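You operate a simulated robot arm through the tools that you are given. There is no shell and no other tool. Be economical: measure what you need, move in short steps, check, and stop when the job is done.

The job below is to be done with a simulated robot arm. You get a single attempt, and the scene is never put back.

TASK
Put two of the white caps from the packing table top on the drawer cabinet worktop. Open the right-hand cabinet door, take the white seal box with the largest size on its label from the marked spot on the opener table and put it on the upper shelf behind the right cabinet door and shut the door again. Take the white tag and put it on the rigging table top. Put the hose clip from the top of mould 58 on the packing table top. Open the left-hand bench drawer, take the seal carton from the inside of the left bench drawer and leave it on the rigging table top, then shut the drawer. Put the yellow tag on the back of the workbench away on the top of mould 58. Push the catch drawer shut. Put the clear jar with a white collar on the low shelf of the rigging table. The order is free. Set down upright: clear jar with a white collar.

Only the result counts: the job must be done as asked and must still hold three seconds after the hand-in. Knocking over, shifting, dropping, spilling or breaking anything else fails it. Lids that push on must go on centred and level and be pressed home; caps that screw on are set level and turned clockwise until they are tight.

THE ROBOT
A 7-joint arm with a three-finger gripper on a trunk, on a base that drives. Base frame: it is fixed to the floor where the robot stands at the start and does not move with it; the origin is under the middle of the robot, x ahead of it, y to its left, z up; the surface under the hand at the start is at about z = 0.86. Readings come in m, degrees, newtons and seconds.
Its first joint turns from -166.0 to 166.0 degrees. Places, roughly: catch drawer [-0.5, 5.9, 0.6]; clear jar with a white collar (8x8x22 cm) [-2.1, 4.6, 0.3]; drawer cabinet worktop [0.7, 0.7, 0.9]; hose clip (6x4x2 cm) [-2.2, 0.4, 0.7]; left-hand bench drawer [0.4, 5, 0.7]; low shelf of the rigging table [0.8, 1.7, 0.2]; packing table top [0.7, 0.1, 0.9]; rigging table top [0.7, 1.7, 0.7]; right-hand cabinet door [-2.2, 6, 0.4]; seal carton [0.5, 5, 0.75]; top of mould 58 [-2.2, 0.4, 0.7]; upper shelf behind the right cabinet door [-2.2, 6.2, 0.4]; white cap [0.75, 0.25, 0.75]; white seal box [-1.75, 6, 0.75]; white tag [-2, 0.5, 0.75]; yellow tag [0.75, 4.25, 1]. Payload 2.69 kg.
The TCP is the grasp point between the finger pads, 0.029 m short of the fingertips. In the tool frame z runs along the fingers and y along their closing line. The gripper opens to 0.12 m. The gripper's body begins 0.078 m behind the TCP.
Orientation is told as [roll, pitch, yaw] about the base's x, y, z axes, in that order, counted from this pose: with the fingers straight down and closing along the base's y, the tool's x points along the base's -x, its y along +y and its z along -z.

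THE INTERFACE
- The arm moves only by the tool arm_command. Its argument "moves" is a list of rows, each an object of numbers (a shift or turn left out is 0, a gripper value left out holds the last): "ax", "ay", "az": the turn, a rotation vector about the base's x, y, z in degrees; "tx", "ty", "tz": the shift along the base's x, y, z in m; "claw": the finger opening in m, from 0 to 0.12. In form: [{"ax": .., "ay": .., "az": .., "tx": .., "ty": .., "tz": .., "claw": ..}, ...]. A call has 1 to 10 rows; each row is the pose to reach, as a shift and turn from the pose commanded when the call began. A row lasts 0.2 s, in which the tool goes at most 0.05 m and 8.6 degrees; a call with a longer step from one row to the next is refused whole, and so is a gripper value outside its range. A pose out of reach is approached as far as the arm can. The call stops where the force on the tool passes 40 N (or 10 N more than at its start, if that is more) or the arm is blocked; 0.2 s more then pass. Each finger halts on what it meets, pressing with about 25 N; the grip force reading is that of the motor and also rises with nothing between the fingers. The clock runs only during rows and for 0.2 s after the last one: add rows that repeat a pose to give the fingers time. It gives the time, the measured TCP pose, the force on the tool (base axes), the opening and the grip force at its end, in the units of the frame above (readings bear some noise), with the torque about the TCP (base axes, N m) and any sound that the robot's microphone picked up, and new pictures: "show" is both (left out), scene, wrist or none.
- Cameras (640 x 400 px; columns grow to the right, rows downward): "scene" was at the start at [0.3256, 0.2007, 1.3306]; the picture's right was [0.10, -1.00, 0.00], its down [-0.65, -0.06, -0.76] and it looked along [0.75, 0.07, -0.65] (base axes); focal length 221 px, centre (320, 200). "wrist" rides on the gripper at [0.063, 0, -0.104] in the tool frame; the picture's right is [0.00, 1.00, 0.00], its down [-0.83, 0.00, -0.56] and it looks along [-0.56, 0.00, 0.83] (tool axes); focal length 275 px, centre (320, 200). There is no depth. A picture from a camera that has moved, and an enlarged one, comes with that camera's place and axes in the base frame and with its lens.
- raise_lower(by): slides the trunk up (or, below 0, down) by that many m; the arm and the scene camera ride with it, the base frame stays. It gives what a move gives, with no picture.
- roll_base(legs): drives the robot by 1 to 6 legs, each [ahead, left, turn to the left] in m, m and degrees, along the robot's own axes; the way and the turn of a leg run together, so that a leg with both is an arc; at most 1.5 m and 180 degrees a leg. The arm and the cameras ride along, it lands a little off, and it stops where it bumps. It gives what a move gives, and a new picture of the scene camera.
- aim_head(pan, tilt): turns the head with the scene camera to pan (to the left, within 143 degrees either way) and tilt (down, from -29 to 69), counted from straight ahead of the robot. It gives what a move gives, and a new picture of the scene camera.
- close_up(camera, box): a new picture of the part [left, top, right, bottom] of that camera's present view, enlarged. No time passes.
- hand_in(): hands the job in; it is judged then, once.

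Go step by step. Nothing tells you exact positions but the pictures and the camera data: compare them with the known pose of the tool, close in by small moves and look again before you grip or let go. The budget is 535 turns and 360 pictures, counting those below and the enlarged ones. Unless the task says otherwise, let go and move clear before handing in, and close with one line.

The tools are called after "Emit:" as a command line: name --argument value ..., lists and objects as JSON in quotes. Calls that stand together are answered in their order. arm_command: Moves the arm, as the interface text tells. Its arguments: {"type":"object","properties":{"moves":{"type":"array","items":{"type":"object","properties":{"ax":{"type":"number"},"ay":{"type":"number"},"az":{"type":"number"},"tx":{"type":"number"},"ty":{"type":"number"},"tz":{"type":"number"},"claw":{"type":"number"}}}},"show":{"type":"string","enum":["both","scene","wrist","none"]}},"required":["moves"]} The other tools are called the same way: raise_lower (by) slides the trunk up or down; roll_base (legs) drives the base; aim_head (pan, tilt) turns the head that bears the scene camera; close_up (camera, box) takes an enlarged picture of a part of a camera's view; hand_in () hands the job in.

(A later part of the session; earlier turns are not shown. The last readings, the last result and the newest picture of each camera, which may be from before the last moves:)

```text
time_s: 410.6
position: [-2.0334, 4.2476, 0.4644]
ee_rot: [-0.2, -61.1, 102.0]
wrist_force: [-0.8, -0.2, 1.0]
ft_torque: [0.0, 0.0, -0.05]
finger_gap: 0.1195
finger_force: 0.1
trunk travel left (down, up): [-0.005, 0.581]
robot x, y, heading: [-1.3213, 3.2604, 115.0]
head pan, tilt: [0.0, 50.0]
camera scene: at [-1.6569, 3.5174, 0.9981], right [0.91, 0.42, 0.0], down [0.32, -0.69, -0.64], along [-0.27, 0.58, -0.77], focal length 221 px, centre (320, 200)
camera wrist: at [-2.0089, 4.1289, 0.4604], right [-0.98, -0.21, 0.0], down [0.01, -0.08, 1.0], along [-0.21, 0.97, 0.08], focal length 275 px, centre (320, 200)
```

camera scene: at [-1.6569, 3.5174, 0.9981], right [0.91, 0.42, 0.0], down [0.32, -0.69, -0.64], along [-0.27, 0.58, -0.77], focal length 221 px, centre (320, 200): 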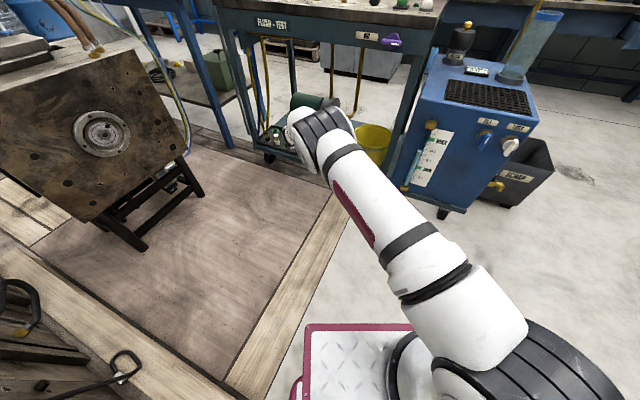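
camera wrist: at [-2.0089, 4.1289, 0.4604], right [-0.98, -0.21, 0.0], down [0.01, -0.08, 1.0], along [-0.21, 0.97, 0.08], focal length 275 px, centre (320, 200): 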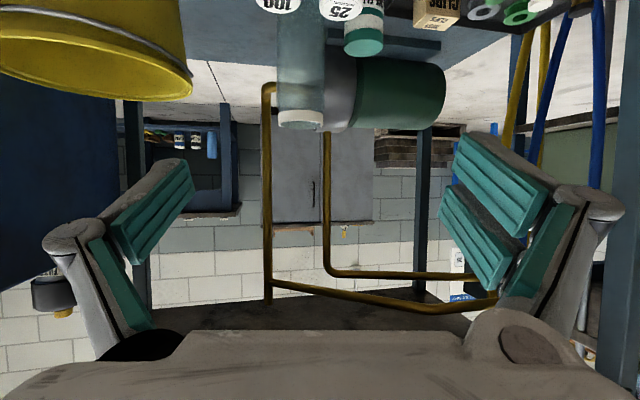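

Using both views, the jar is at about (-2.087, 4.636), z 0.13 to 0.35. I'll steepen the tool slightly and drive in so the gripper comes over the jar above the bottles.

Emit:
arm_command --moves '[{"ax": -7, "ay": -1.5, "tz": 0.0}, {"ax": -14, "ay": -3, "tz": 0.0}, {"ax": -14, "ay": -3, "tz": 0.0}]' --show "none"

Emit:
roll_base --legs '[[0.15, -0.06, 0]]'

Emit:
close_up --camera "wrist" --box '[0, 0, 640, 400]'

```text
time_s: 411.4
position: [-2.03, 4.2501, 0.4656]
ee_rot: [-0.1, -46.8, 101.9]
wrist_force: [0.2, 0.2, 0.4]
ft_torque: [0.02, 0.04, -0.01]
finger_gap: 0.1204
finger_force: 0.1
trunk travel left (down, up): [-0.005, 0.581]
robot x, y, heading: [-1.3278, 3.2553, 114.8]
head pan, tilt: [0.0, 50.0]
```

```text
time_s: 412.8
position: [-2.0392, 4.4107, 0.4662]
ee_rot: [-0.3, -46.9, 102.0]
wrist_force: [0.0, -0.2, 0.1]
ft_torque: [0.01, 0.0, -0.01]
finger_gap: 0.1199
finger_force: 0.1
trunk travel left (down, up): [-0.005, 0.581]
robot x, y, heading: [-1.3291, 3.4142, 114.7]
head pan, tilt: [0.0, 50.0]
camera scene: at [-1.6644, 3.6786, 0.9981], right [0.91, 0.42, 0.0], down [0.32, -0.7, -0.64], along [-0.27, 0.58, -0.77], focal length 221 px, centre (320, 200)
```

scene: 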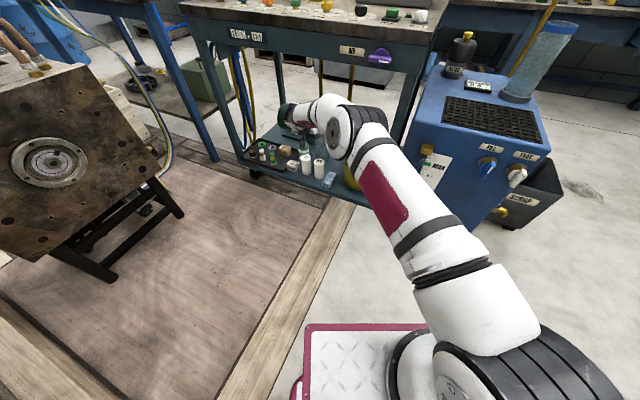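

```text
1.00 times, centred on (320, 200) of wrist (not enlarged: the box is as wide or as high as the picture)
camera zoom: at [-2.0141, 4.294, 0.4915], right [-0.98, -0.21, -0.01], down [-0.04, 0.16, 0.99], along [-0.2, 0.97, -0.16], focal length 275 px, centre (320, 200)
```

zoom: 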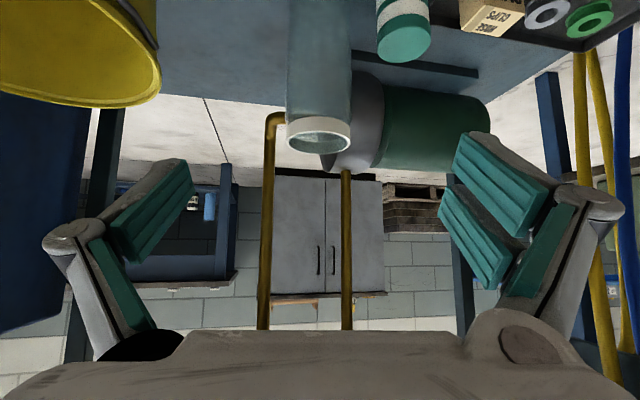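

Emit:
arm_command --moves '[{"tz": -0.02}, {"tz": -0.035}]' --show "none"

Emit:
roll_base --legs '[[0.17, -0.05, 0]]'

Emit:
close_up --camera "wrist" --box '[0, 0, 640, 400]'

```text
time_s: 413.4
position: [-2.0376, 4.4088, 0.4323]
ee_rot: [-0.1, -46.9, 101.9]
wrist_force: [-0.6, -0.2, 0.4]
ft_torque: [-0.03, -0.06, -0.05]
finger_gap: 0.1199
finger_force: 0.1
trunk travel left (down, up): [-0.005, 0.581]
robot x, y, heading: [-1.3328, 3.4167, 114.8]
head pan, tilt: [0.0, 50.0]
```

```text
time_s: 414.9
position: [-2.0609, 4.5852, 0.4307]
ee_rot: [-0.3, -46.9, 101.9]
wrist_force: [-0.7, -0.4, -0.2]
ft_torque: [0.0, 0.02, 0.0]
finger_gap: 0.1202
finger_force: 0.0
trunk travel left (down, up): [-0.005, 0.581]
robot x, y, heading: [-1.3531, 3.5894, 114.6]
head pan, tilt: [0.0, 50.0]
camera scene: at [-1.6885, 3.8538, 0.9981], right [0.91, 0.42, 0.0], down [0.32, -0.7, -0.64], along [-0.27, 0.58, -0.77], focal length 221 px, centre (320, 200)
```

scene: 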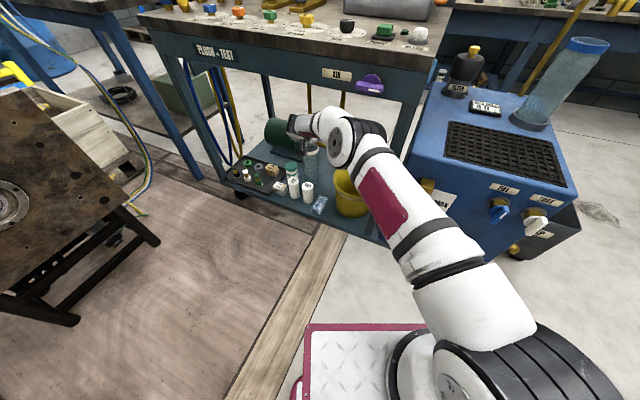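

```text
1.00 times, centred on (320, 200) of wrist (not enlarged: the box is as wide or as high as the picture)
camera zoom: at [-2.037, 4.4684, 0.4572], right [-0.98, -0.21, -0.01], down [-0.04, 0.16, 0.99], along [-0.2, 0.97, -0.16], focal length 275 px, centre (320, 200)
```

zoom: 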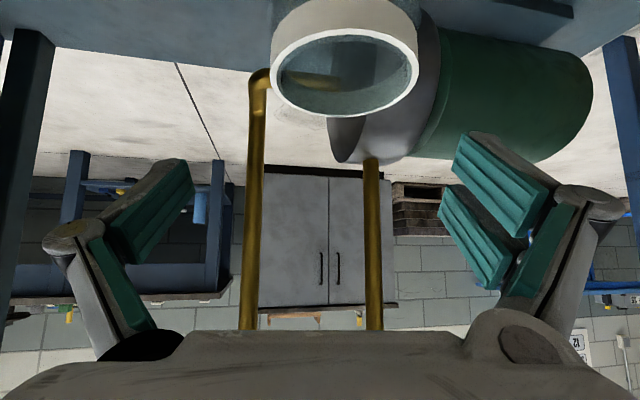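

Emit:
arm_command --moves '[{"tx": -0.008, "ty": 0.007, "tz": -0.02}, {"tx": -0.0157, "ty": 0.014, "tz": -0.04}, {"tx": -0.0157, "ty": 0.014, "tz": -0.06}, {"tx": -0.0157, "ty": 0.014, "tz": -0.08}, {"tx": -0.0157, "ty": 0.014, "tz": -0.1}, {"tx": -0.0157, "ty": 0.014, "tz": -0.1}]'

```text
time_s: 416.3
position: [-2.0584, 4.5868, 0.3341]
ee_rot: [-0.3, -46.9, 101.9]
wrist_force: [-0.4, -0.8, -0.3]
ft_torque: [0.03, 0.0, 0.02]
finger_gap: 0.12
finger_force: 0.0
out of reach, approached as far as the arm can: row 2, 3, 4, 5, 6
trunk travel left (down, up): [-0.005, 0.581]
robot x, y, heading: [-1.3569, 3.5889, 114.5]
head pan, tilt: [0.0, 50.0]
camera scene: at [-1.6885, 3.8539, 0.9981], right [0.91, 0.42, 0.0], down [0.32, -0.7, -0.64], along [-0.27, 0.58, -0.77], focal length 221 px, centre (320, 200)
camera wrist: at [-2.034, 4.4691, 0.3607], right [-0.98, -0.21, -0.01], down [-0.04, 0.16, 0.99], along [-0.2, 0.97, -0.16], focal length 275 px, centre (320, 200)
```

scene: 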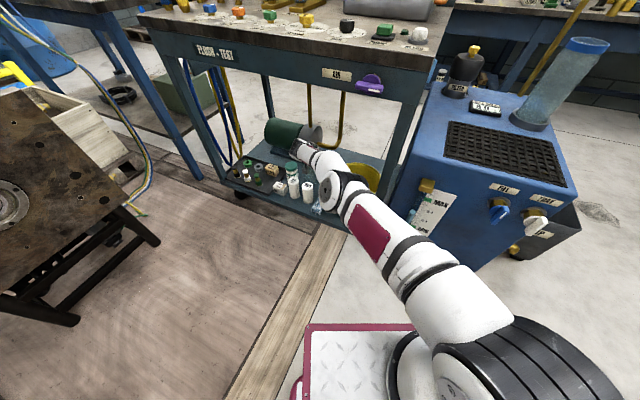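
wrist: 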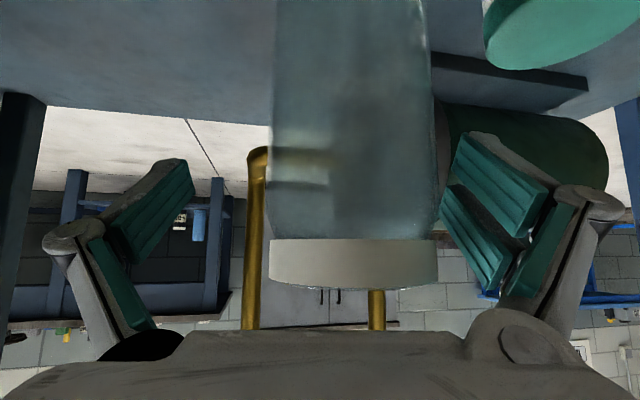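

Emit:
roll_base --legs '[[0.035, 0.005, 0]]'

Emit:
arm_command --moves '[{"tx": 0.0}]' --show "wrist"

```text
time_s: 417.2
position: [-2.0765, 4.6159, 0.3358]
ee_rot: [-0.4, -46.9, 101.9]
wrist_force: [0.2, 0.2, 1.1]
ft_torque: [0.01, 0.02, -0.03]
finger_gap: 0.1201
finger_force: 0.0
trunk travel left (down, up): [-0.005, 0.581]
robot x, y, heading: [-1.3766, 3.6208, 114.8]
head pan, tilt: [0.0, 50.0]
camera scene: at [-1.7076, 3.8834, 0.9981], right [0.91, 0.42, 0.0], down [0.32, -0.7, -0.64], along [-0.27, 0.58, -0.77], focal length 221 px, centre (320, 200)
```

scene: 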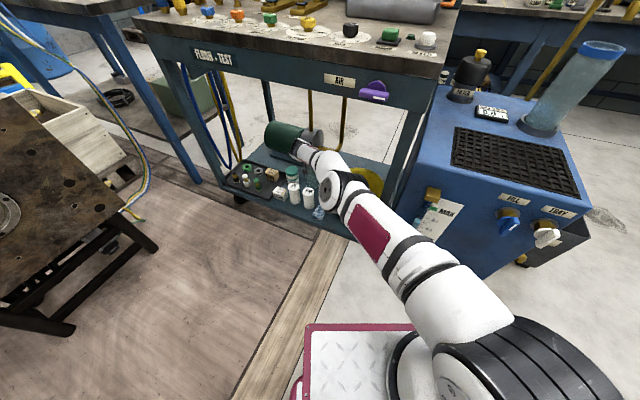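

```text
time_s: 417.6
position: [-2.0781, 4.6152, 0.3361]
ee_rot: [-0.4, -46.9, 101.9]
wrist_force: [0.0, -0.1, -0.3]
ft_torque: [-0.01, 0.03, 0.0]
finger_gap: 0.1196
finger_force: 0.1
trunk travel left (down, up): [-0.005, 0.581]
robot x, y, heading: [-1.3783, 3.6201, 114.6]
head pan, tilt: [0.0, 50.0]
camera wrist: at [-2.0534, 4.4988, 0.3615], right [-0.98, -0.21, -0.01], down [-0.04, 0.16, 0.99], along [-0.2, 0.97, -0.16], focal length 275 px, centre (320, 200)
```

wrist: 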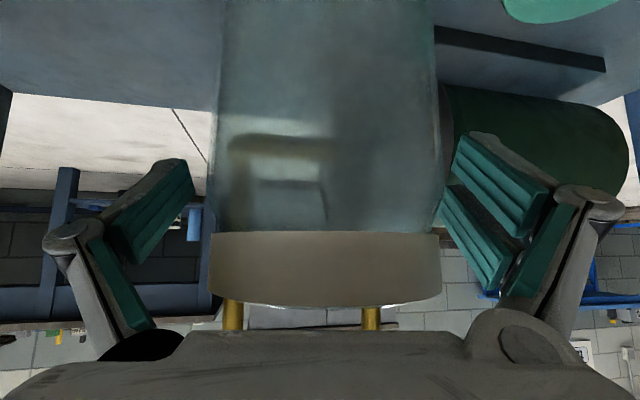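

Emit:
arm_command --moves '[{"ty": -0.012}, {"ty": -0.012, "claw": 0.1}, {"ty": -0.012, "claw": 0.08}, {"ty": -0.012, "claw": 0.065}, {"ty": -0.012, "claw": 0.065}]' --show "wrist"

```text
time_s: 418.8
position: [-2.0778, 4.6035, 0.3365]
ee_rot: [-0.2, -46.9, 101.9]
wrist_force: [-0.2, -0.1, 1.7]
ft_torque: [-0.08, 0.04, 0.0]
finger_gap: 0.0766
finger_force: 24.9
trunk travel left (down, up): [-0.005, 0.581]
robot x, y, heading: [-1.3757, 3.6192, 114.6]
head pan, tilt: [0.0, 50.0]
camera wrist: at [-2.0539, 4.4868, 0.3619], right [-0.98, -0.21, -0.01], down [-0.04, 0.16, 0.99], along [-0.2, 0.97, -0.16], focal length 275 px, centre (320, 200)
```

wrist: 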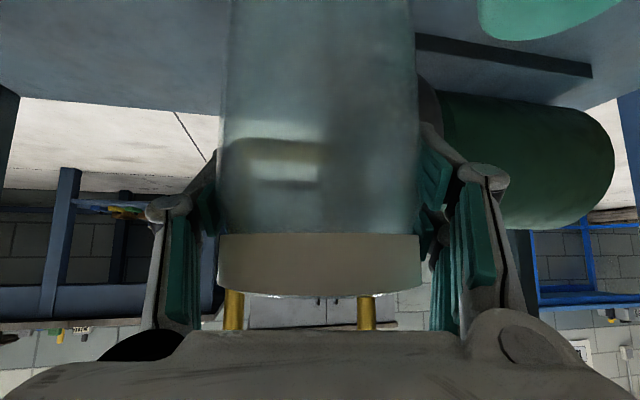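

The jar is gripped below its collar. I'll lift it gently above the bottles.

Emit:
arm_command --moves '[{"tz": 0.02}, {"tz": 0.045}, {"tz": 0.07}, {"tz": 0.095, "ty": -0.005}, {"tz": 0.12, "ty": -0.012}, {"tz": 0.14, "ty": -0.02}, {"tz": 0.15, "ty": -0.02}]'

```text
time_s: 420.4
position: [-2.0782, 4.5835, 0.4817]
ee_rot: [-0.5, -46.7, 102.0]
wrist_force: [0.2, -0.2, -0.9]
ft_torque: [0.01, 0.04, 0.01]
finger_gap: 0.0767
finger_force: 25.3
trunk travel left (down, up): [-0.005, 0.581]
robot x, y, heading: [-1.3747, 3.6211, 114.7]
head pan, tilt: [0.0, 50.0]
camera scene: at [-1.7079, 3.8836, 0.9977], right [0.91, 0.42, 0.0], down [0.32, -0.7, -0.64], along [-0.27, 0.58, -0.77], focal length 221 px, centre (320, 200)
camera wrist: at [-2.054, 4.4662, 0.5087], right [-0.98, -0.21, -0.01], down [-0.04, 0.16, 0.99], along [-0.2, 0.96, -0.17], focal length 275 px, centre (320, 200)
```

scene: 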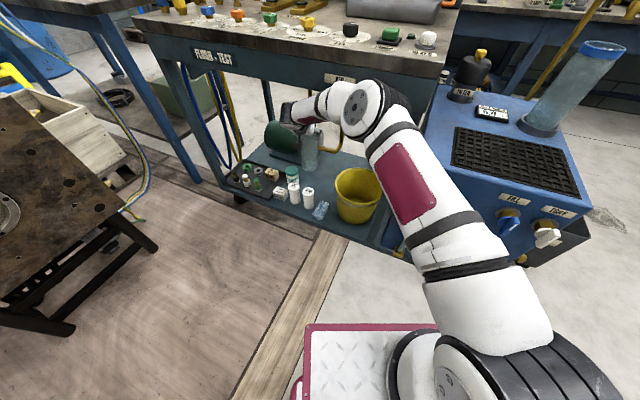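
wrist: 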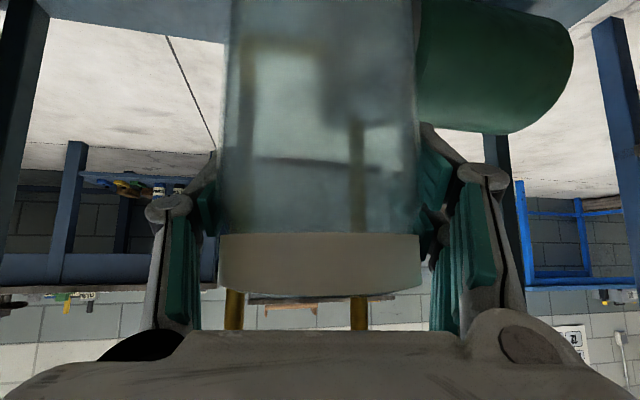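

Emit:
roll_base --legs '[[-0.32, 0.13, 0]]'

```text
time_s: 422.6
position: [-2.0695, 4.2332, 0.4872]
ee_rot: [-0.3, -46.8, 102.4]
wrist_force: [0.0, 0.6, -0.4]
ft_torque: [-0.02, 0.01, 0.04]
finger_gap: 0.0764
finger_force: 25.1
trunk travel left (down, up): [-0.005, 0.581]
robot x, y, heading: [-1.3592, 3.2757, 115.0]
head pan, tilt: [0.0, 50.0]
camera scene: at [-1.6936, 3.5353, 0.9981], right [0.91, 0.43, 0.0], down [0.33, -0.69, -0.64], along [-0.27, 0.58, -0.77], focal length 221 px, centre (320, 200)
```

scene: 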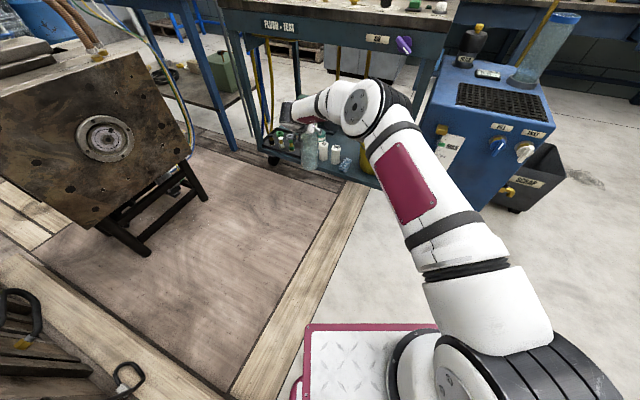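

The jar is out. To travel safely I'll raise the trunk and draw the arm in on the right side, keeping the jar upright.

Emit:
raise_lower --by 0.4

Emit:
arm_command --moves '[{"tx": 0.043, "ty": -0.02, "tz": 0.01}, {"tx": 0.086, "ty": -0.039, "tz": 0.02}, {"tx": 0.129, "ty": -0.058, "tz": 0.03}, {"tx": 0.172, "ty": -0.078, "tz": 0.04}, {"tx": 0.215, "ty": -0.097, "tz": 0.05}, {"tx": 0.258, "ty": -0.117, "tz": 0.06}, {"tx": 0.3, "ty": -0.136, "tz": 0.07}, {"tx": 0.343, "ty": -0.155, "tz": 0.08}]'

```text
time_s: 426.5
position: [-2.0505, 4.1923, 0.8852]
ee_rot: [-0.3, -46.9, 102.4]
wrist_force: [0.5, 0.2, -0.2]
ft_torque: [-0.02, -0.01, 0.03]
finger_gap: 0.0765
finger_force: 24.8
trunk travel left (down, up): [-0.405, 0.181]
robot x, y, heading: [-1.3622, 3.2731, 115.0]
head pan, tilt: [0.0, 50.0]
```

```text
time_s: 428.3
position: [-1.7051, 4.0362, 0.966]
ee_rot: [-0.3, -46.9, 102.5]
wrist_force: [-1.1, 0.2, -1.0]
ft_torque: [0.05, -0.01, -0.04]
finger_gap: 0.0769
finger_force: 25.1
trunk travel left (down, up): [-0.405, 0.181]
robot x, y, heading: [-1.3617, 3.2762, 115.0]
head pan, tilt: [0.0, 50.0]
camera scene: at [-1.6535, 3.4492, 1.3971], right [0.9, 0.43, 0.0], down [0.33, -0.69, -0.64], along [-0.27, 0.58, -0.77], focal length 221 px, centre (320, 200)
camera wrist: at [-1.6798, 3.9191, 0.991], right [-0.98, -0.22, -0.01], down [-0.04, 0.16, 0.99], along [-0.21, 0.96, -0.16], focal length 275 px, centre (320, 200)
```

scene: 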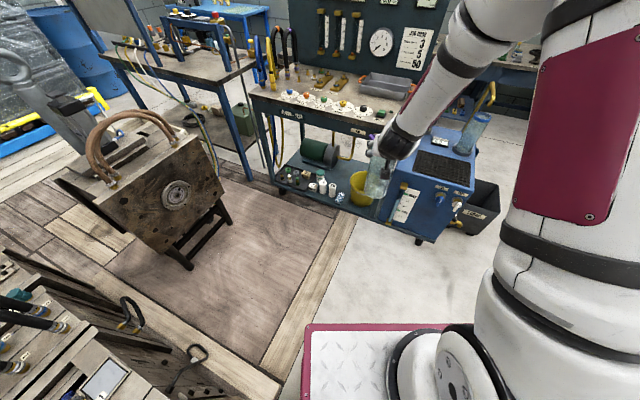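
wrist: 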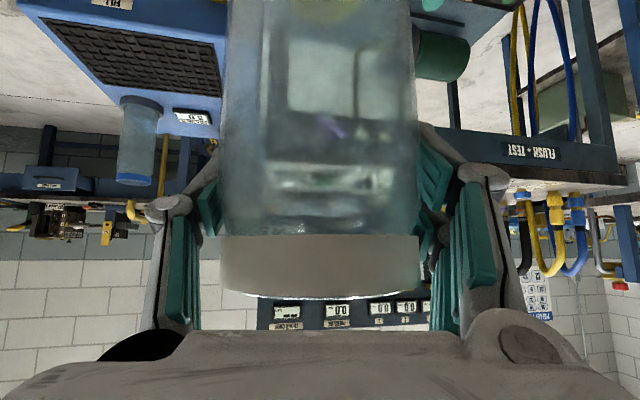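

Emit:
roll_base --legs '[[-0.221, -0.294, 0], [-0.77, 0.359, 0], [-0.77, 0.359, 0]]'

```text
time_s: 438.5
position: [-1.3617, 2.3332, 0.965]
ee_rot: [-0.3, -46.9, 101.9]
wrist_force: [-0.5, -0.4, 0.3]
ft_torque: [0.02, 0.01, -0.03]
finger_gap: 0.077
finger_force: 25.2
trunk travel left (down, up): [-0.405, 0.181]
robot x, y, heading: [-1.021, 1.5672, 114.8]
head pan, tilt: [0.0, 50.0]
camera scene: at [-1.3147, 1.7454, 1.3972], right [0.91, 0.42, 0.0], down [0.32, -0.7, -0.64], along [-0.27, 0.58, -0.77], focal length 221 px, centre (320, 200)
```

scene: 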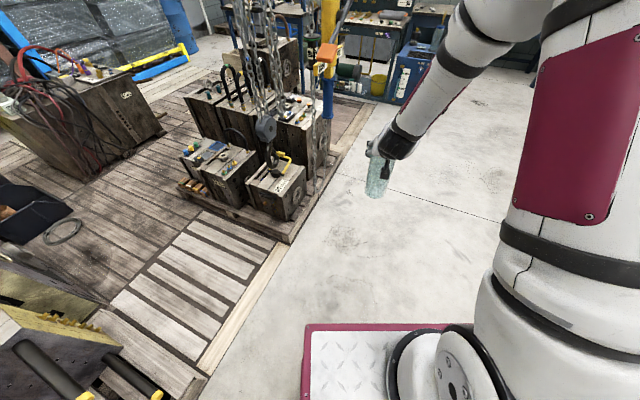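

Emit:
roll_base --legs '[[0, 0, -114.8]]'

Emit:
aim_head --pan 10 --tilt 35

```text
time_s: 443.9
position: [-0.1907, 1.4933, 0.9656]
ee_rot: [-0.3, -46.9, -17.2]
wrist_force: [-0.5, 0.2, -1.1]
ft_torque: [0.02, -0.02, -0.01]
finger_gap: 0.0768
finger_force: 25.3
trunk travel left (down, up): [-0.405, 0.181]
robot x, y, heading: [-1.0204, 1.57, -4.5]
head pan, tilt: [0.0, 50.0]
camera scene: at [-0.7335, 1.7395, 1.3972], right [-0.08, -1.0, 0.0], down [-0.76, 0.06, -0.64], along [0.64, -0.05, -0.77], focal length 221 px, centre (320, 200)
```

scene: 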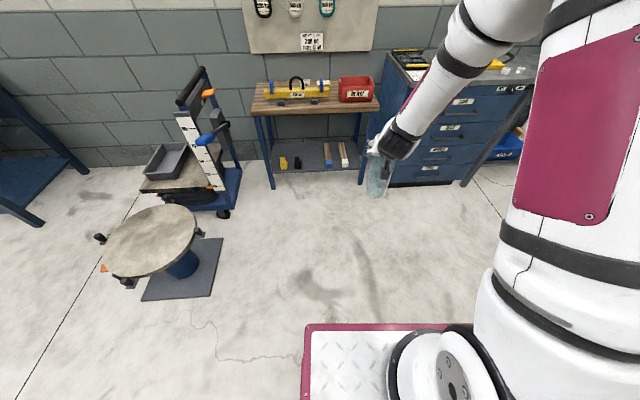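

```text
time_s: 444.7
position: [-0.1912, 1.4934, 0.9647]
ee_rot: [-0.3, -46.8, -17.2]
wrist_force: [-0.4, 0.6, -0.8]
ft_torque: [0.04, -0.01, -0.03]
finger_gap: 0.0769
finger_force: 24.8
trunk travel left (down, up): [-0.405, 0.181]
robot x, y, heading: [-1.0256, 1.57, -4.3]
head pan, tilt: [10.0, 35.0]
camera scene: at [-0.7226, 1.754, 1.4189], right [0.1, -1.0, 0.0], down [-0.57, -0.06, -0.82], along [0.81, 0.08, -0.57], focal length 221 px, centre (320, 200)
```

scene: 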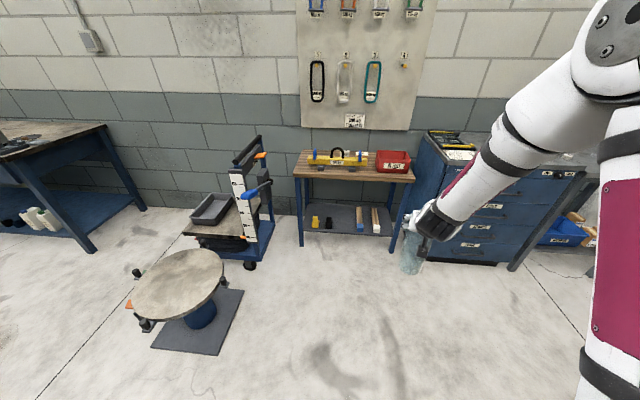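

Emit:
close_up --camera "scene" --box '[280, 140, 430, 260]'

```text
3.33 times, centred on (355, 200) of scene
camera zoom: at [-0.7226, 1.754, 1.4189], right [0.1, -1.0, 0.0], down [-0.57, -0.06, -0.82], along [0.81, 0.08, -0.57], focal length 736 px, centre (203, 200)
```

zoom: 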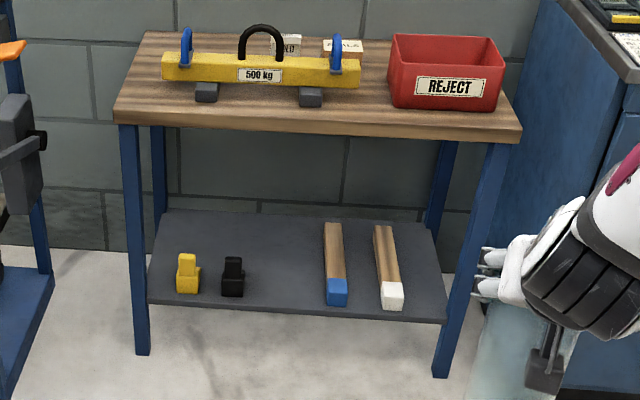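

Emit:
roll_base --legs '[[0.0, 0.13, 4.3]]'

Emit:
arm_command --moves '[{"tx": 0.042, "tz": -0.01}, {"tx": 0.084, "tz": -0.02}, {"tx": 0.126, "tz": -0.03}, {"tx": 0.168, "tz": -0.04}, {"tx": 0.21, "tz": -0.05}, {"tx": 0.25, "tz": -0.06}, {"tx": 0.29, "tz": -0.07}, {"tx": 0.32, "tz": -0.08}]' --show "none"

Emit:
raise_lower --by -0.4

Emit:
aim_head --pan 0 --tilt 30

```text
time_s: 445.9
position: [-0.1818, 1.6885, 0.9653]
ee_rot: [-0.4, -46.8, -12.6]
wrist_force: [0.2, 1.0, -1.0]
ft_torque: [-0.02, 0.0, -0.02]
finger_gap: 0.0769
finger_force: 24.6
trunk travel left (down, up): [-0.405, 0.181]
robot x, y, heading: [-1.0192, 1.6996, 0.0]
head pan, tilt: [10.0, 35.0]
camera scene: at [-0.7327, 1.9071, 1.419], right [0.17, -0.98, 0.0], down [-0.56, -0.1, -0.82], along [0.81, 0.14, -0.57], focal length 221 px, centre (320, 200)
```

scene: 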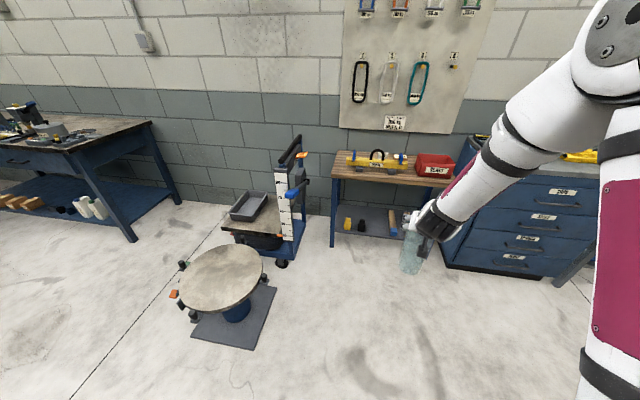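

```text
time_s: 447.7
position: [0.1351, 1.689, 0.8843]
ee_rot: [-0.3, -46.8, -12.7]
wrist_force: [-0.4, 0.2, -0.3]
ft_torque: [0.03, 0.02, -0.02]
finger_gap: 0.0769
finger_force: 24.7
trunk travel left (down, up): [-0.405, 0.181]
robot x, y, heading: [-1.0185, 1.6999, -0.1]
head pan, tilt: [10.0, 35.0]
```

```text
time_s: 451.6
position: [0.1376, 1.6876, 0.4853]
ee_rot: [-0.3, -46.9, -12.7]
wrist_force: [0.1, -0.6, -0.8]
ft_torque: [0.0, -0.01, -0.04]
finger_gap: 0.0768
finger_force: 24.5
trunk travel left (down, up): [-0.005, 0.581]
robot x, y, heading: [-1.0178, 1.6975, 0.1]
head pan, tilt: [10.0, 35.0]
```

```text
time_s: 452.3
position: [0.1375, 1.6888, 0.4853]
ee_rot: [-0.2, -46.9, -12.7]
wrist_force: [0.4, -0.9, -0.8]
ft_torque: [-0.04, -0.03, 0.0]
finger_gap: 0.0773
finger_force: 25.2
trunk travel left (down, up): [-0.005, 0.581]
robot x, y, heading: [-1.0146, 1.698, 0.1]
head pan, tilt: [0.0, 30.0]
camera scene: at [-0.6337, 1.8919, 1.0276], right [0.0, -1.0, 0.0], down [-0.5, 0.0, -0.87], along [0.87, 0.0, -0.5], focal length 221 px, centre (320, 200)
```

scene: 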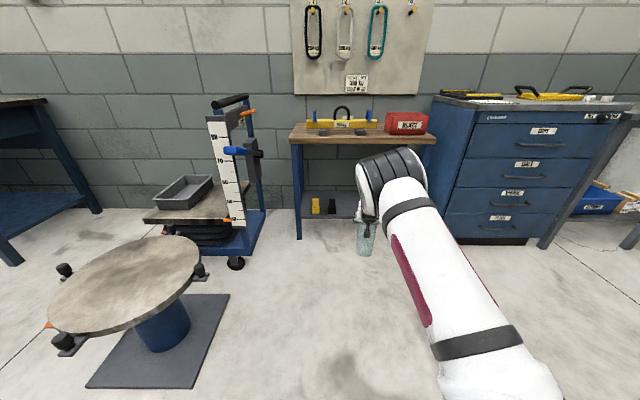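

Emit:
arm_command --moves '[{"tx": 0.02, "tz": -0.02}, {"tx": 0.04, "tz": -0.04}, {"tx": 0.05, "tz": -0.05}]' --show "none"

Emit:
roll_base --legs '[[0.3, 0, 0]]'

Emit:
close_up --camera "wrist" --box '[0, 0, 640, 400]'

```text
time_s: 453.1
position: [0.1895, 1.6894, 0.437]
ee_rot: [-0.3, -46.9, -12.8]
wrist_force: [0.0, 0.4, -0.7]
ft_torque: [0.0, 0.02, 0.01]
finger_gap: 0.0772
finger_force: 25.3
trunk travel left (down, up): [-0.005, 0.581]
robot x, y, heading: [-1.0175, 1.6984, 0.1]
head pan, tilt: [0.0, 30.0]
```

```text
time_s: 455.1
position: [0.4854, 1.6844, 0.4372]
ee_rot: [-0.2, -46.8, -12.8]
wrist_force: [-0.3, 0.0, -0.1]
ft_torque: [0.02, 0.02, 0.04]
finger_gap: 0.0769
finger_force: 24.6
trunk travel left (down, up): [-0.005, 0.581]
robot x, y, heading: [-0.7192, 1.6979, -0.2]
head pan, tilt: [0.0, 30.0]
camera scene: at [-0.3348, 1.8902, 1.0276], right [0.0, -1.0, 0.0], down [-0.5, 0.0, -0.87], along [0.87, 0.0, -0.5], focal length 221 px, centre (320, 200)
```

scene: 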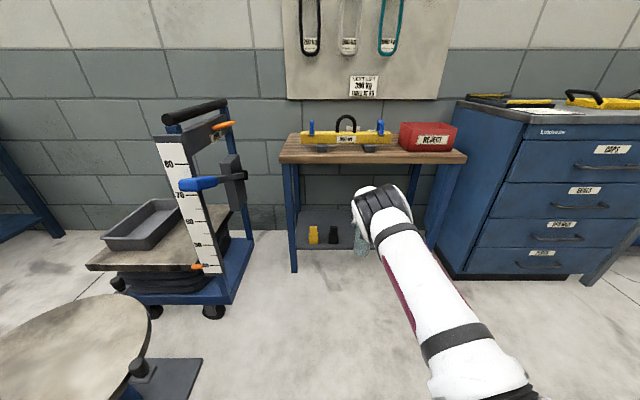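

```text
1.00 times, centred on (320, 200) of wrist (not enlarged: the box is as wide or as high as the picture)
camera zoom: at [0.37, 1.7121, 0.4622], right [0.22, 0.97, -0.01], down [0.16, -0.03, 0.99], along [0.96, -0.22, -0.16], focal length 275 px, centre (320, 200)
```

zoom: 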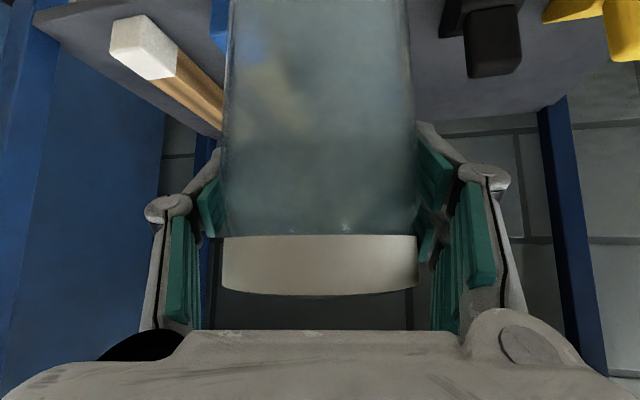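

Emit:
roll_base --legs '[[0.155, 0, 0.2]]'

Emit:
arm_command --moves '[{"tz": -0.008}, {"tz": -0.016}]'

Emit:
aim_head --pan -5 --tilt 40

```text
time_s: 456.5
position: [0.6376, 1.687, 0.4363]
ee_rot: [-0.2, -46.9, -12.8]
wrist_force: [-0.7, -0.5, -0.2]
ft_torque: [0.0, -0.01, -0.01]
finger_gap: 0.0769
finger_force: 25.0
trunk travel left (down, up): [-0.005, 0.581]
robot x, y, heading: [-0.5691, 1.6984, 0.1]
head pan, tilt: [0.0, 30.0]
camera scene: at [-0.1844, 1.8907, 1.0276], right [0.0, -1.0, 0.0], down [-0.5, 0.0, -0.87], along [0.87, 0.0, -0.5], focal length 221 px, centre (320, 200)
```

scene: 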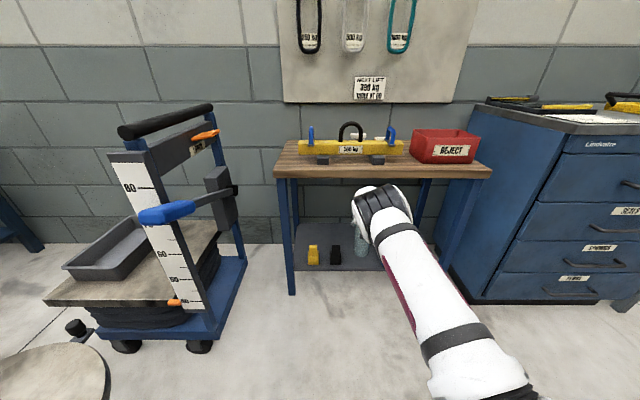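

```text
time_s: 457.1
position: [0.6378, 1.6875, 0.4194]
ee_rot: [-0.3, -46.8, -12.8]
wrist_force: [-0.3, -0.3, -0.9]
ft_torque: [-0.01, 0.03, 0.01]
finger_gap: 0.0768
finger_force: 25.4
trunk travel left (down, up): [-0.005, 0.581]
robot x, y, heading: [-0.5708, 1.6974, 0.1]
head pan, tilt: [0.0, 30.0]
camera scene: at [-0.1844, 1.8907, 1.0276], right [0.0, -1.0, 0.0], down [-0.5, 0.0, -0.87], along [0.87, 0.0, -0.5], focal length 221 px, centre (320, 200)
camera wrist: at [0.5207, 1.7143, 0.4455], right [0.22, 0.97, -0.01], down [0.16, -0.03, 0.99], along [0.96, -0.22, -0.16], focal length 275 px, centre (320, 200)
```

scene: 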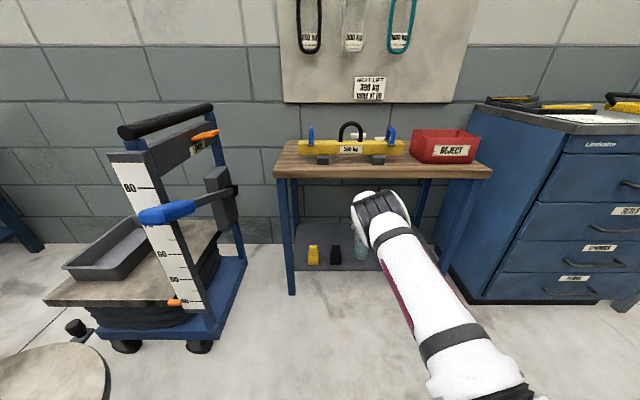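
wrist: 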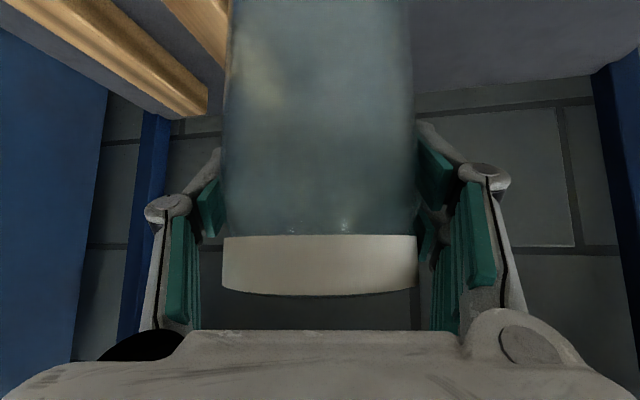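

```text
time_s: 457.8
position: [0.6384, 1.6879, 0.4197]
ee_rot: [-0.4, -46.9, -12.8]
wrist_force: [-0.2, -0.7, -1.3]
ft_torque: [0.03, -0.02, -0.02]
finger_gap: 0.0769
finger_force: 25.4
trunk travel left (down, up): [-0.005, 0.581]
robot x, y, heading: [-0.5696, 1.7011, 0.1]
head pan, tilt: [-5.0, 40.0]
camera scene: at [-0.1901, 1.8833, 1.0123], right [-0.09, -1.0, 0.0], down [-0.64, 0.06, -0.77], along [0.76, -0.07, -0.64], focal length 221 px, centre (320, 200)
```

scene: 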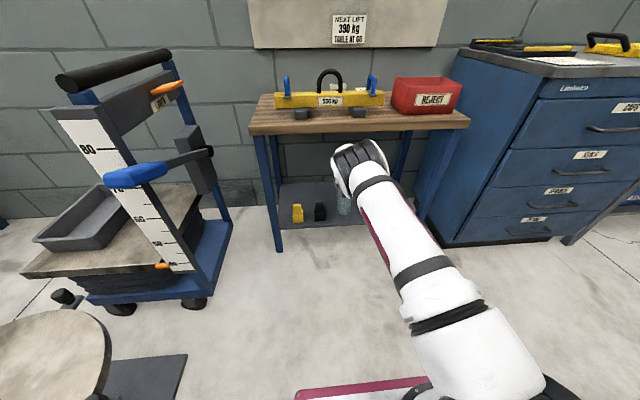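

Emit:
arm_command --moves '[{"tz": -0.006}, {"tz": -0.012}, {"tz": -0.018}, {"tz": -0.022}, {"tz": -0.026}, {"tz": -0.03}]' --show "none"

```text
time_s: 459.2
position: [0.6373, 1.6869, 0.3901]
ee_rot: [-0.3, -46.8, -12.8]
wrist_force: [0.8, -0.3, -1.3]
ft_torque: [0.03, -0.01, 0.0]
finger_gap: 0.077
finger_force: 25.4
trunk travel left (down, up): [-0.005, 0.581]
robot x, y, heading: [-0.5669, 1.6954, -0.2]
head pan, tilt: [-5.0, 40.0]
```

Emit:
arm_command --moves '[{"tz": -0.003}, {"tz": -0.006}, {"tz": -0.009}, {"tz": -0.012}]' --show "none"

Emit:
close_up --camera "scene" --box '[260, 130, 440, 260]'

```text
time_s: 460.2
position: [0.6365, 1.6869, 0.3787]
ee_rot: [-0.3, -46.9, -12.8]
wrist_force: [0.4, -0.3, -0.6]
ft_torque: [-0.04, 0.02, -0.01]
finger_gap: 0.0768
finger_force: 25.1
trunk travel left (down, up): [-0.005, 0.581]
robot x, y, heading: [-0.5676, 1.6969, -0.2]
head pan, tilt: [-5.0, 40.0]
```

```text
3.08 times, centred on (350, 195) of scene
camera zoom: at [-0.1902, 1.8833, 1.0123], right [-0.09, -1.0, 0.0], down [-0.64, 0.06, -0.77], along [0.76, -0.07, -0.64], focal length 680 px, centre (228, 215)
```

zoom: 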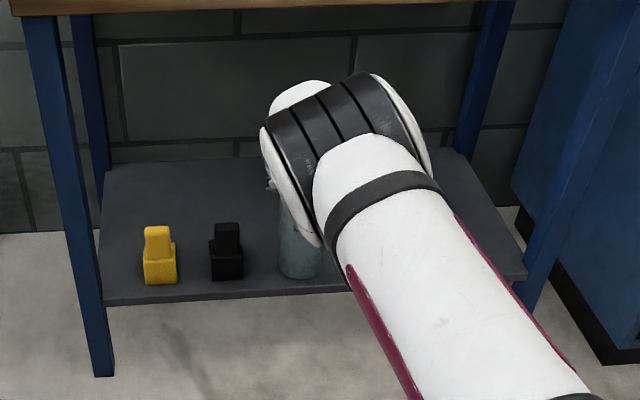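

Emit:
arm_command --moves '[{"tz": -0.003}, {"tz": -0.006}, {"tz": -0.009}, {"tz": -0.012}, {"tz": -0.015}]' --show "none"

```text
time_s: 461.4
position: [0.6372, 1.6879, 0.3635]
ee_rot: [-0.2, -47.1, -12.7]
wrist_force: [-2.8, -0.9, 15.7]
ft_torque: [0.4, 0.26, 0.08]
finger_gap: 0.077
finger_force: 24.6
trunk travel left (down, up): [-0.005, 0.581]
robot x, y, heading: [-0.568, 1.6984, 0.1]
head pan, tilt: [-5.0, 40.0]
```

Contact. I'll ease off, open fully, and rise vertically off the jar.

Emit:
arm_command --moves '[{"tz": 0.001}, {"tz": 0.001, "claw": 0.09}, {"tz": 0.001, "claw": 0.115}, {"tz": 0.001, "claw": 0.115}]' --show "wrist"

```text
time_s: 462.4
position: [0.6363, 1.6879, 0.3631]
ee_rot: [-0.3, -46.9, -12.9]
wrist_force: [0.6, 0.4, -0.4]
ft_torque: [0.03, 0.0, 0.01]
finger_gap: 0.115
finger_force: 0.0
trunk travel left (down, up): [-0.005, 0.581]
robot x, y, heading: [-0.5685, 1.6981, -0.2]
head pan, tilt: [-5.0, 40.0]
camera wrist: at [0.5206, 1.7146, 0.389], right [0.22, 0.97, -0.01], down [0.16, -0.03, 0.99], along [0.96, -0.22, -0.16], focal length 275 px, centre (320, 200)
```

wrist: 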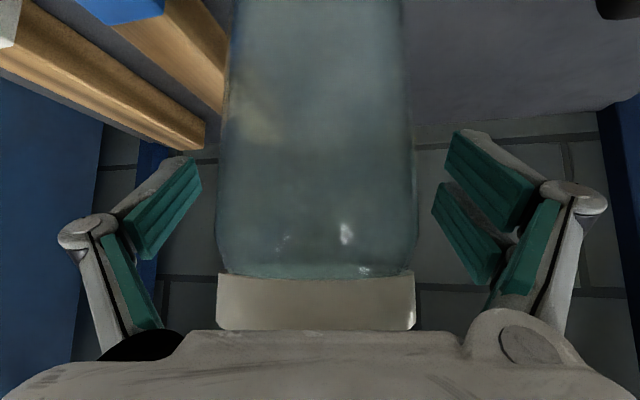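

Emit:
arm_command --moves '[{"tz": 0.02}, {"tz": 0.04}, {"tz": 0.06}, {"tz": 0.08}, {"tz": 0.095}]' --show "wrist"

```text
time_s: 463.6
position: [0.6366, 1.687, 0.4593]
ee_rot: [-0.4, -46.8, -12.8]
wrist_force: [0.0, -0.5, 0.6]
ft_torque: [0.0, 0.03, -0.04]
finger_gap: 0.1149
finger_force: 0.0
trunk travel left (down, up): [-0.005, 0.581]
robot x, y, heading: [-0.5684, 1.6963, 0.2]
head pan, tilt: [-5.0, 40.0]
camera wrist: at [0.5198, 1.7137, 0.4853], right [0.22, 0.98, -0.01], down [0.16, -0.03, 0.99], along [0.96, -0.22, -0.16], focal length 275 px, centre (320, 200)
```

wrist: 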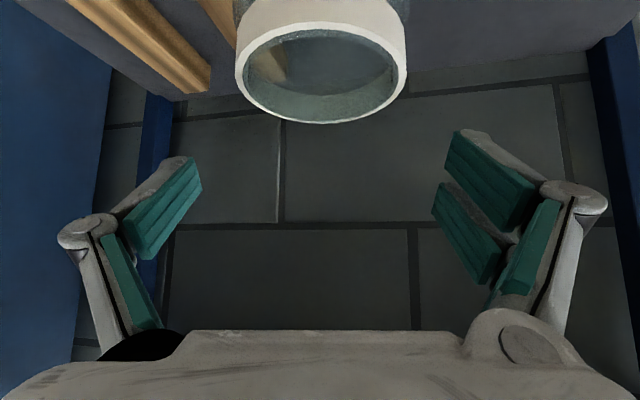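

Emit:
roll_base --legs '[[-0.45, 0, 0]]'

Emit:
close_up --camera "scene" --box '[250, 80, 450, 230]'

```text
time_s: 466.4
position: [0.1764, 1.6803, 0.4596]
ee_rot: [-0.3, -46.8, -13.1]
wrist_force: [-0.1, -0.4, -0.8]
ft_torque: [0.01, 0.01, -0.01]
finger_gap: 0.1148
finger_force: 0.0
trunk travel left (down, up): [-0.005, 0.581]
robot x, y, heading: [-1.03, 1.6971, -0.5]
head pan, tilt: [-5.0, 40.0]
camera scene: at [-0.6492, 1.8827, 1.0123], right [-0.09, -1.0, 0.0], down [-0.64, 0.06, -0.77], along [0.76, -0.07, -0.64], focal length 221 px, centre (320, 200)
```

scene: 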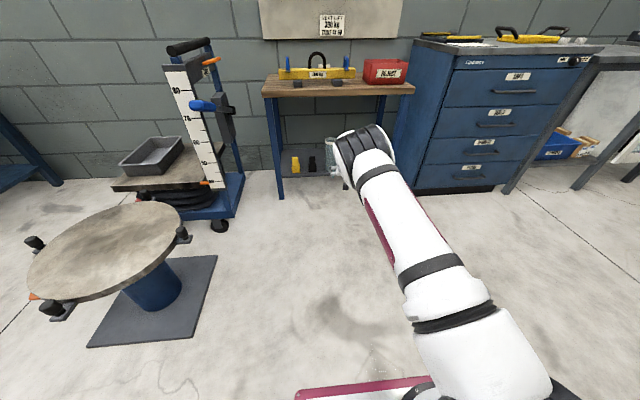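

```text
2.67 times, centred on (350, 155) of scene
camera zoom: at [-0.6492, 1.8827, 1.0123], right [-0.09, -1.0, 0.0], down [-0.64, 0.06, -0.77], along [0.76, -0.07, -0.64], focal length 589 px, centre (240, 320)
```

zoom: 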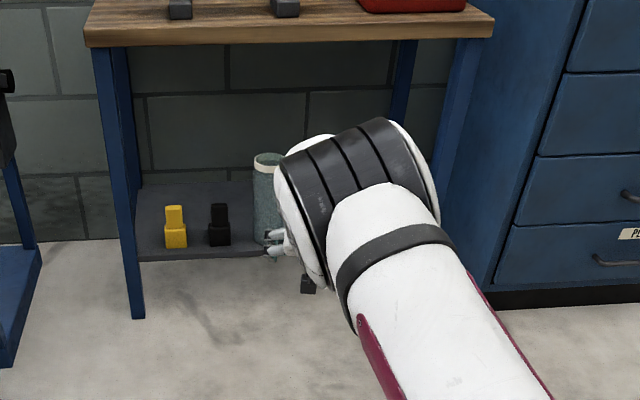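

The jar stands upright on the low shelf. Now I raise and fold the arm, then go back to close the bench drawer.

Emit:
raise_lower --by 0.4

Emit:
arm_command --moves '[{"ax": 1.7, "ay": 7.6, "tx": -0.03, "tz": 0.03, "claw": 0.06}, {"ax": 3.5, "ay": 15.2, "tx": -0.06, "tz": 0.06}, {"ax": 5.2, "ay": 22.8, "tx": -0.1, "tz": 0.09}, {"ax": 7, "ay": 30.4, "tx": -0.14, "tz": 0.12}, {"ax": 8.8, "ay": 38, "tx": -0.18, "tz": 0.15}, {"ax": 10.5, "ay": 45.6, "tx": -0.22, "tz": 0.18}, {"ax": 10.5, "ay": 45.6, "tx": -0.26, "tz": 0.2}, {"ax": 10.5, "ay": 45.6, "tx": -0.3, "tz": 0.22}, {"ax": 10.5, "ay": 45.6, "tx": -0.34, "tz": 0.24}, {"ax": 10.5, "ay": 45.6, "tx": -0.38, "tz": 0.26}]' --show "none"

```text
time_s: 470.2
position: [0.1428, 1.6809, 0.8598]
ee_rot: [-0.3, -46.9, -13.2]
wrist_force: [-0.1, -0.2, -0.2]
ft_torque: [0.01, 0.0, 0.05]
finger_gap: 0.115
finger_force: 0.0
trunk travel left (down, up): [-0.405, 0.181]
robot x, y, heading: [-1.0267, 1.6962, -0.4]
head pan, tilt: [-5.0, 40.0]
```

```text
time_s: 472.4
position: [-0.2356, 1.6791, 1.1215]
ee_rot: [-0.4, -0.1, -13.2]
wrist_force: [-0.3, 0.4, -0.9]
ft_torque: [0.01, 0.07, 0.01]
finger_gap: 0.06
finger_force: 0.0
trunk travel left (down, up): [-0.405, 0.181]
robot x, y, heading: [-1.0259, 1.6998, -0.5]
head pan, tilt: [-5.0, 40.0]
```

Emit:
arm_command --moves '[{"az": -8.5, "tx": -0.02, "ty": -0.01, "tz": 0.01}, {"az": -17, "tx": -0.04, "ty": -0.02, "tz": 0.02}, {"az": -25.5, "tx": -0.06, "ty": -0.03, "tz": 0.03}, {"az": -34, "tx": -0.08, "ty": -0.04, "tz": 0.04}, {"az": -42.5, "tx": -0.1, "ty": -0.05, "tz": 0.05}, {"az": -51, "tx": -0.12, "ty": -0.06, "tz": 0.06}, {"az": -59.5, "tx": -0.14, "ty": -0.07, "tz": 0.07}, {"az": -68, "tx": -0.16, "ty": -0.08, "tz": 0.08}, {"az": -76.5, "tx": -0.18, "ty": -0.09, "tz": 0.09}]' --show "none"

Emit:
roll_base --legs '[[0.03, 1.4, 0.5], [0.45, 0.8, 0], [0.0, 1.43, 0]]'

```text
time_s: 474.4
position: [-0.4155, 1.5931, 1.2102]
ee_rot: [-0.5, -0.1, -89.7]
wrist_force: [0.5, 0.6, -0.1]
ft_torque: [0.01, 0.0, -0.02]
finger_gap: 0.0603
finger_force: 0.1
trunk travel left (down, up): [-0.405, 0.181]
robot x, y, heading: [-1.0277, 1.6992, -0.4]
head pan, tilt: [-5.0, 40.0]
```

```text
time_s: 488.7
position: [0.015, 4.3339, 1.2105]
ee_rot: [-0.5, 0.0, -85.7]
wrist_force: [1.1, -0.6, -0.1]
ft_torque: [0.0, 0.02, 0.02]
finger_gap: 0.0603
finger_force: 0.0
trunk travel left (down, up): [-0.405, 0.181]
robot x, y, heading: [-0.6045, 4.3966, 3.3]
head pan, tilt: [-5.0, 40.0]
stopped in leg 3: the robot was blocked; the commanded pose is now the measured one
camera scene: at [-0.3316, 4.5995, 1.4114], right [-0.03, -1.0, 0.0], down [-0.64, 0.02, -0.77], along [0.77, -0.02, -0.64], focal length 221 px, centre (320, 200)
```

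scene: 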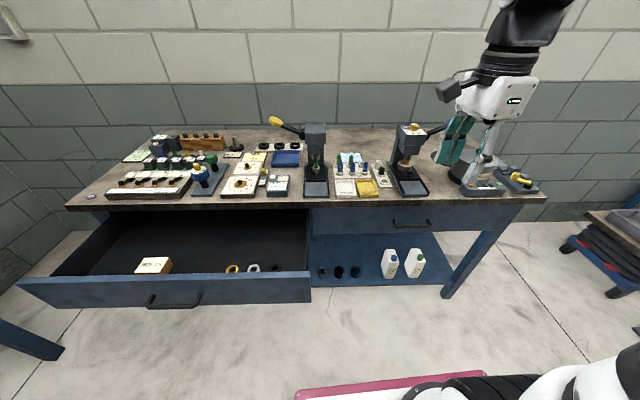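

Emit:
roll_base --legs '[[0.02, -0.06, 0], [0.08, 0.0, -3.3], [0.0, 0.45, 0]]'

```text
time_s: 492.6
position: [0.1146, 4.6882, 1.2095]
ee_rot: [-0.5, 0.0, -88.9]
wrist_force: [0.5, 0.6, -0.3]
ft_torque: [0.01, -0.03, 0.03]
finger_gap: 0.0601
finger_force: 0.0
trunk travel left (down, up): [-0.405, 0.181]
robot x, y, heading: [-0.4997, 4.7883, 0.1]
head pan, tilt: [-5.0, 40.0]
camera scene: at [-0.2172, 4.9738, 1.4114], right [-0.09, -1.0, 0.0], down [-0.64, 0.05, -0.77], along [0.76, -0.07, -0.64], focal length 221 px, centre (320, 200)
```

scene: 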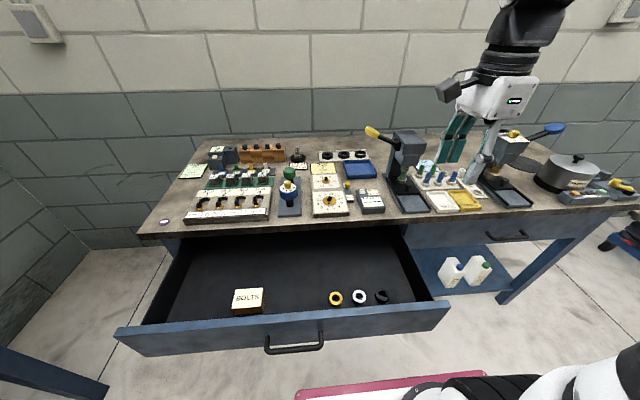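

Emit:
roll_base --legs '[[0.0, 0.55, 0], [-0.45, 0, 0]]'

Emit:
aim_head --pan -120 --tilt 40

```text
time_s: 498.0
position: [-0.3347, 5.2263, 1.2104]
ee_rot: [-0.4, 0.0, -89.0]
wrist_force: [-0.3, -0.3, -0.6]
ft_torque: [0.0, 0.0, 0.01]
finger_gap: 0.0598
finger_force: 0.1
trunk travel left (down, up): [-0.405, 0.181]
robot x, y, heading: [-0.9491, 5.3303, -0.0]
head pan, tilt: [-5.0, 40.0]
camera scene: at [-0.6653, 5.5127, 1.4114], right [-0.09, -1.0, 0.0], down [-0.64, 0.06, -0.77], along [0.76, -0.07, -0.64], focal length 221 px, centre (320, 200)
```

scene: 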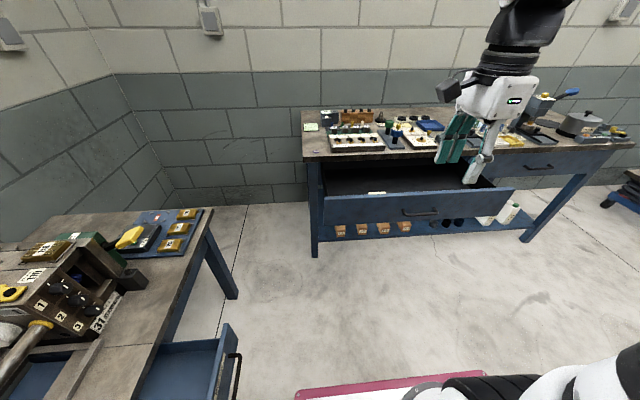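

```text
time_s: 500.0
position: [-0.3353, 5.2263, 1.2102]
ee_rot: [-0.4, 0.0, -89.0]
wrist_force: [0.0, 0.4, 0.2]
ft_torque: [0.0, 0.02, -0.03]
finger_gap: 0.0601
finger_force: 0.0
trunk travel left (down, up): [-0.405, 0.181]
robot x, y, heading: [-0.949, 5.3271, -0.3]
head pan, tilt: [-120.0, 40.0]
camera scene: at [-0.7925, 5.4464, 1.4114], right [-0.87, 0.5, 0.0], down [0.32, 0.56, -0.77], along [-0.38, -0.66, -0.64], focal length 221 px, centre (320, 200)
```

scene: 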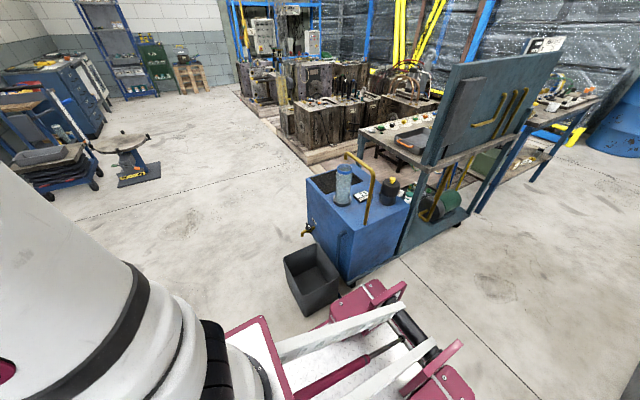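

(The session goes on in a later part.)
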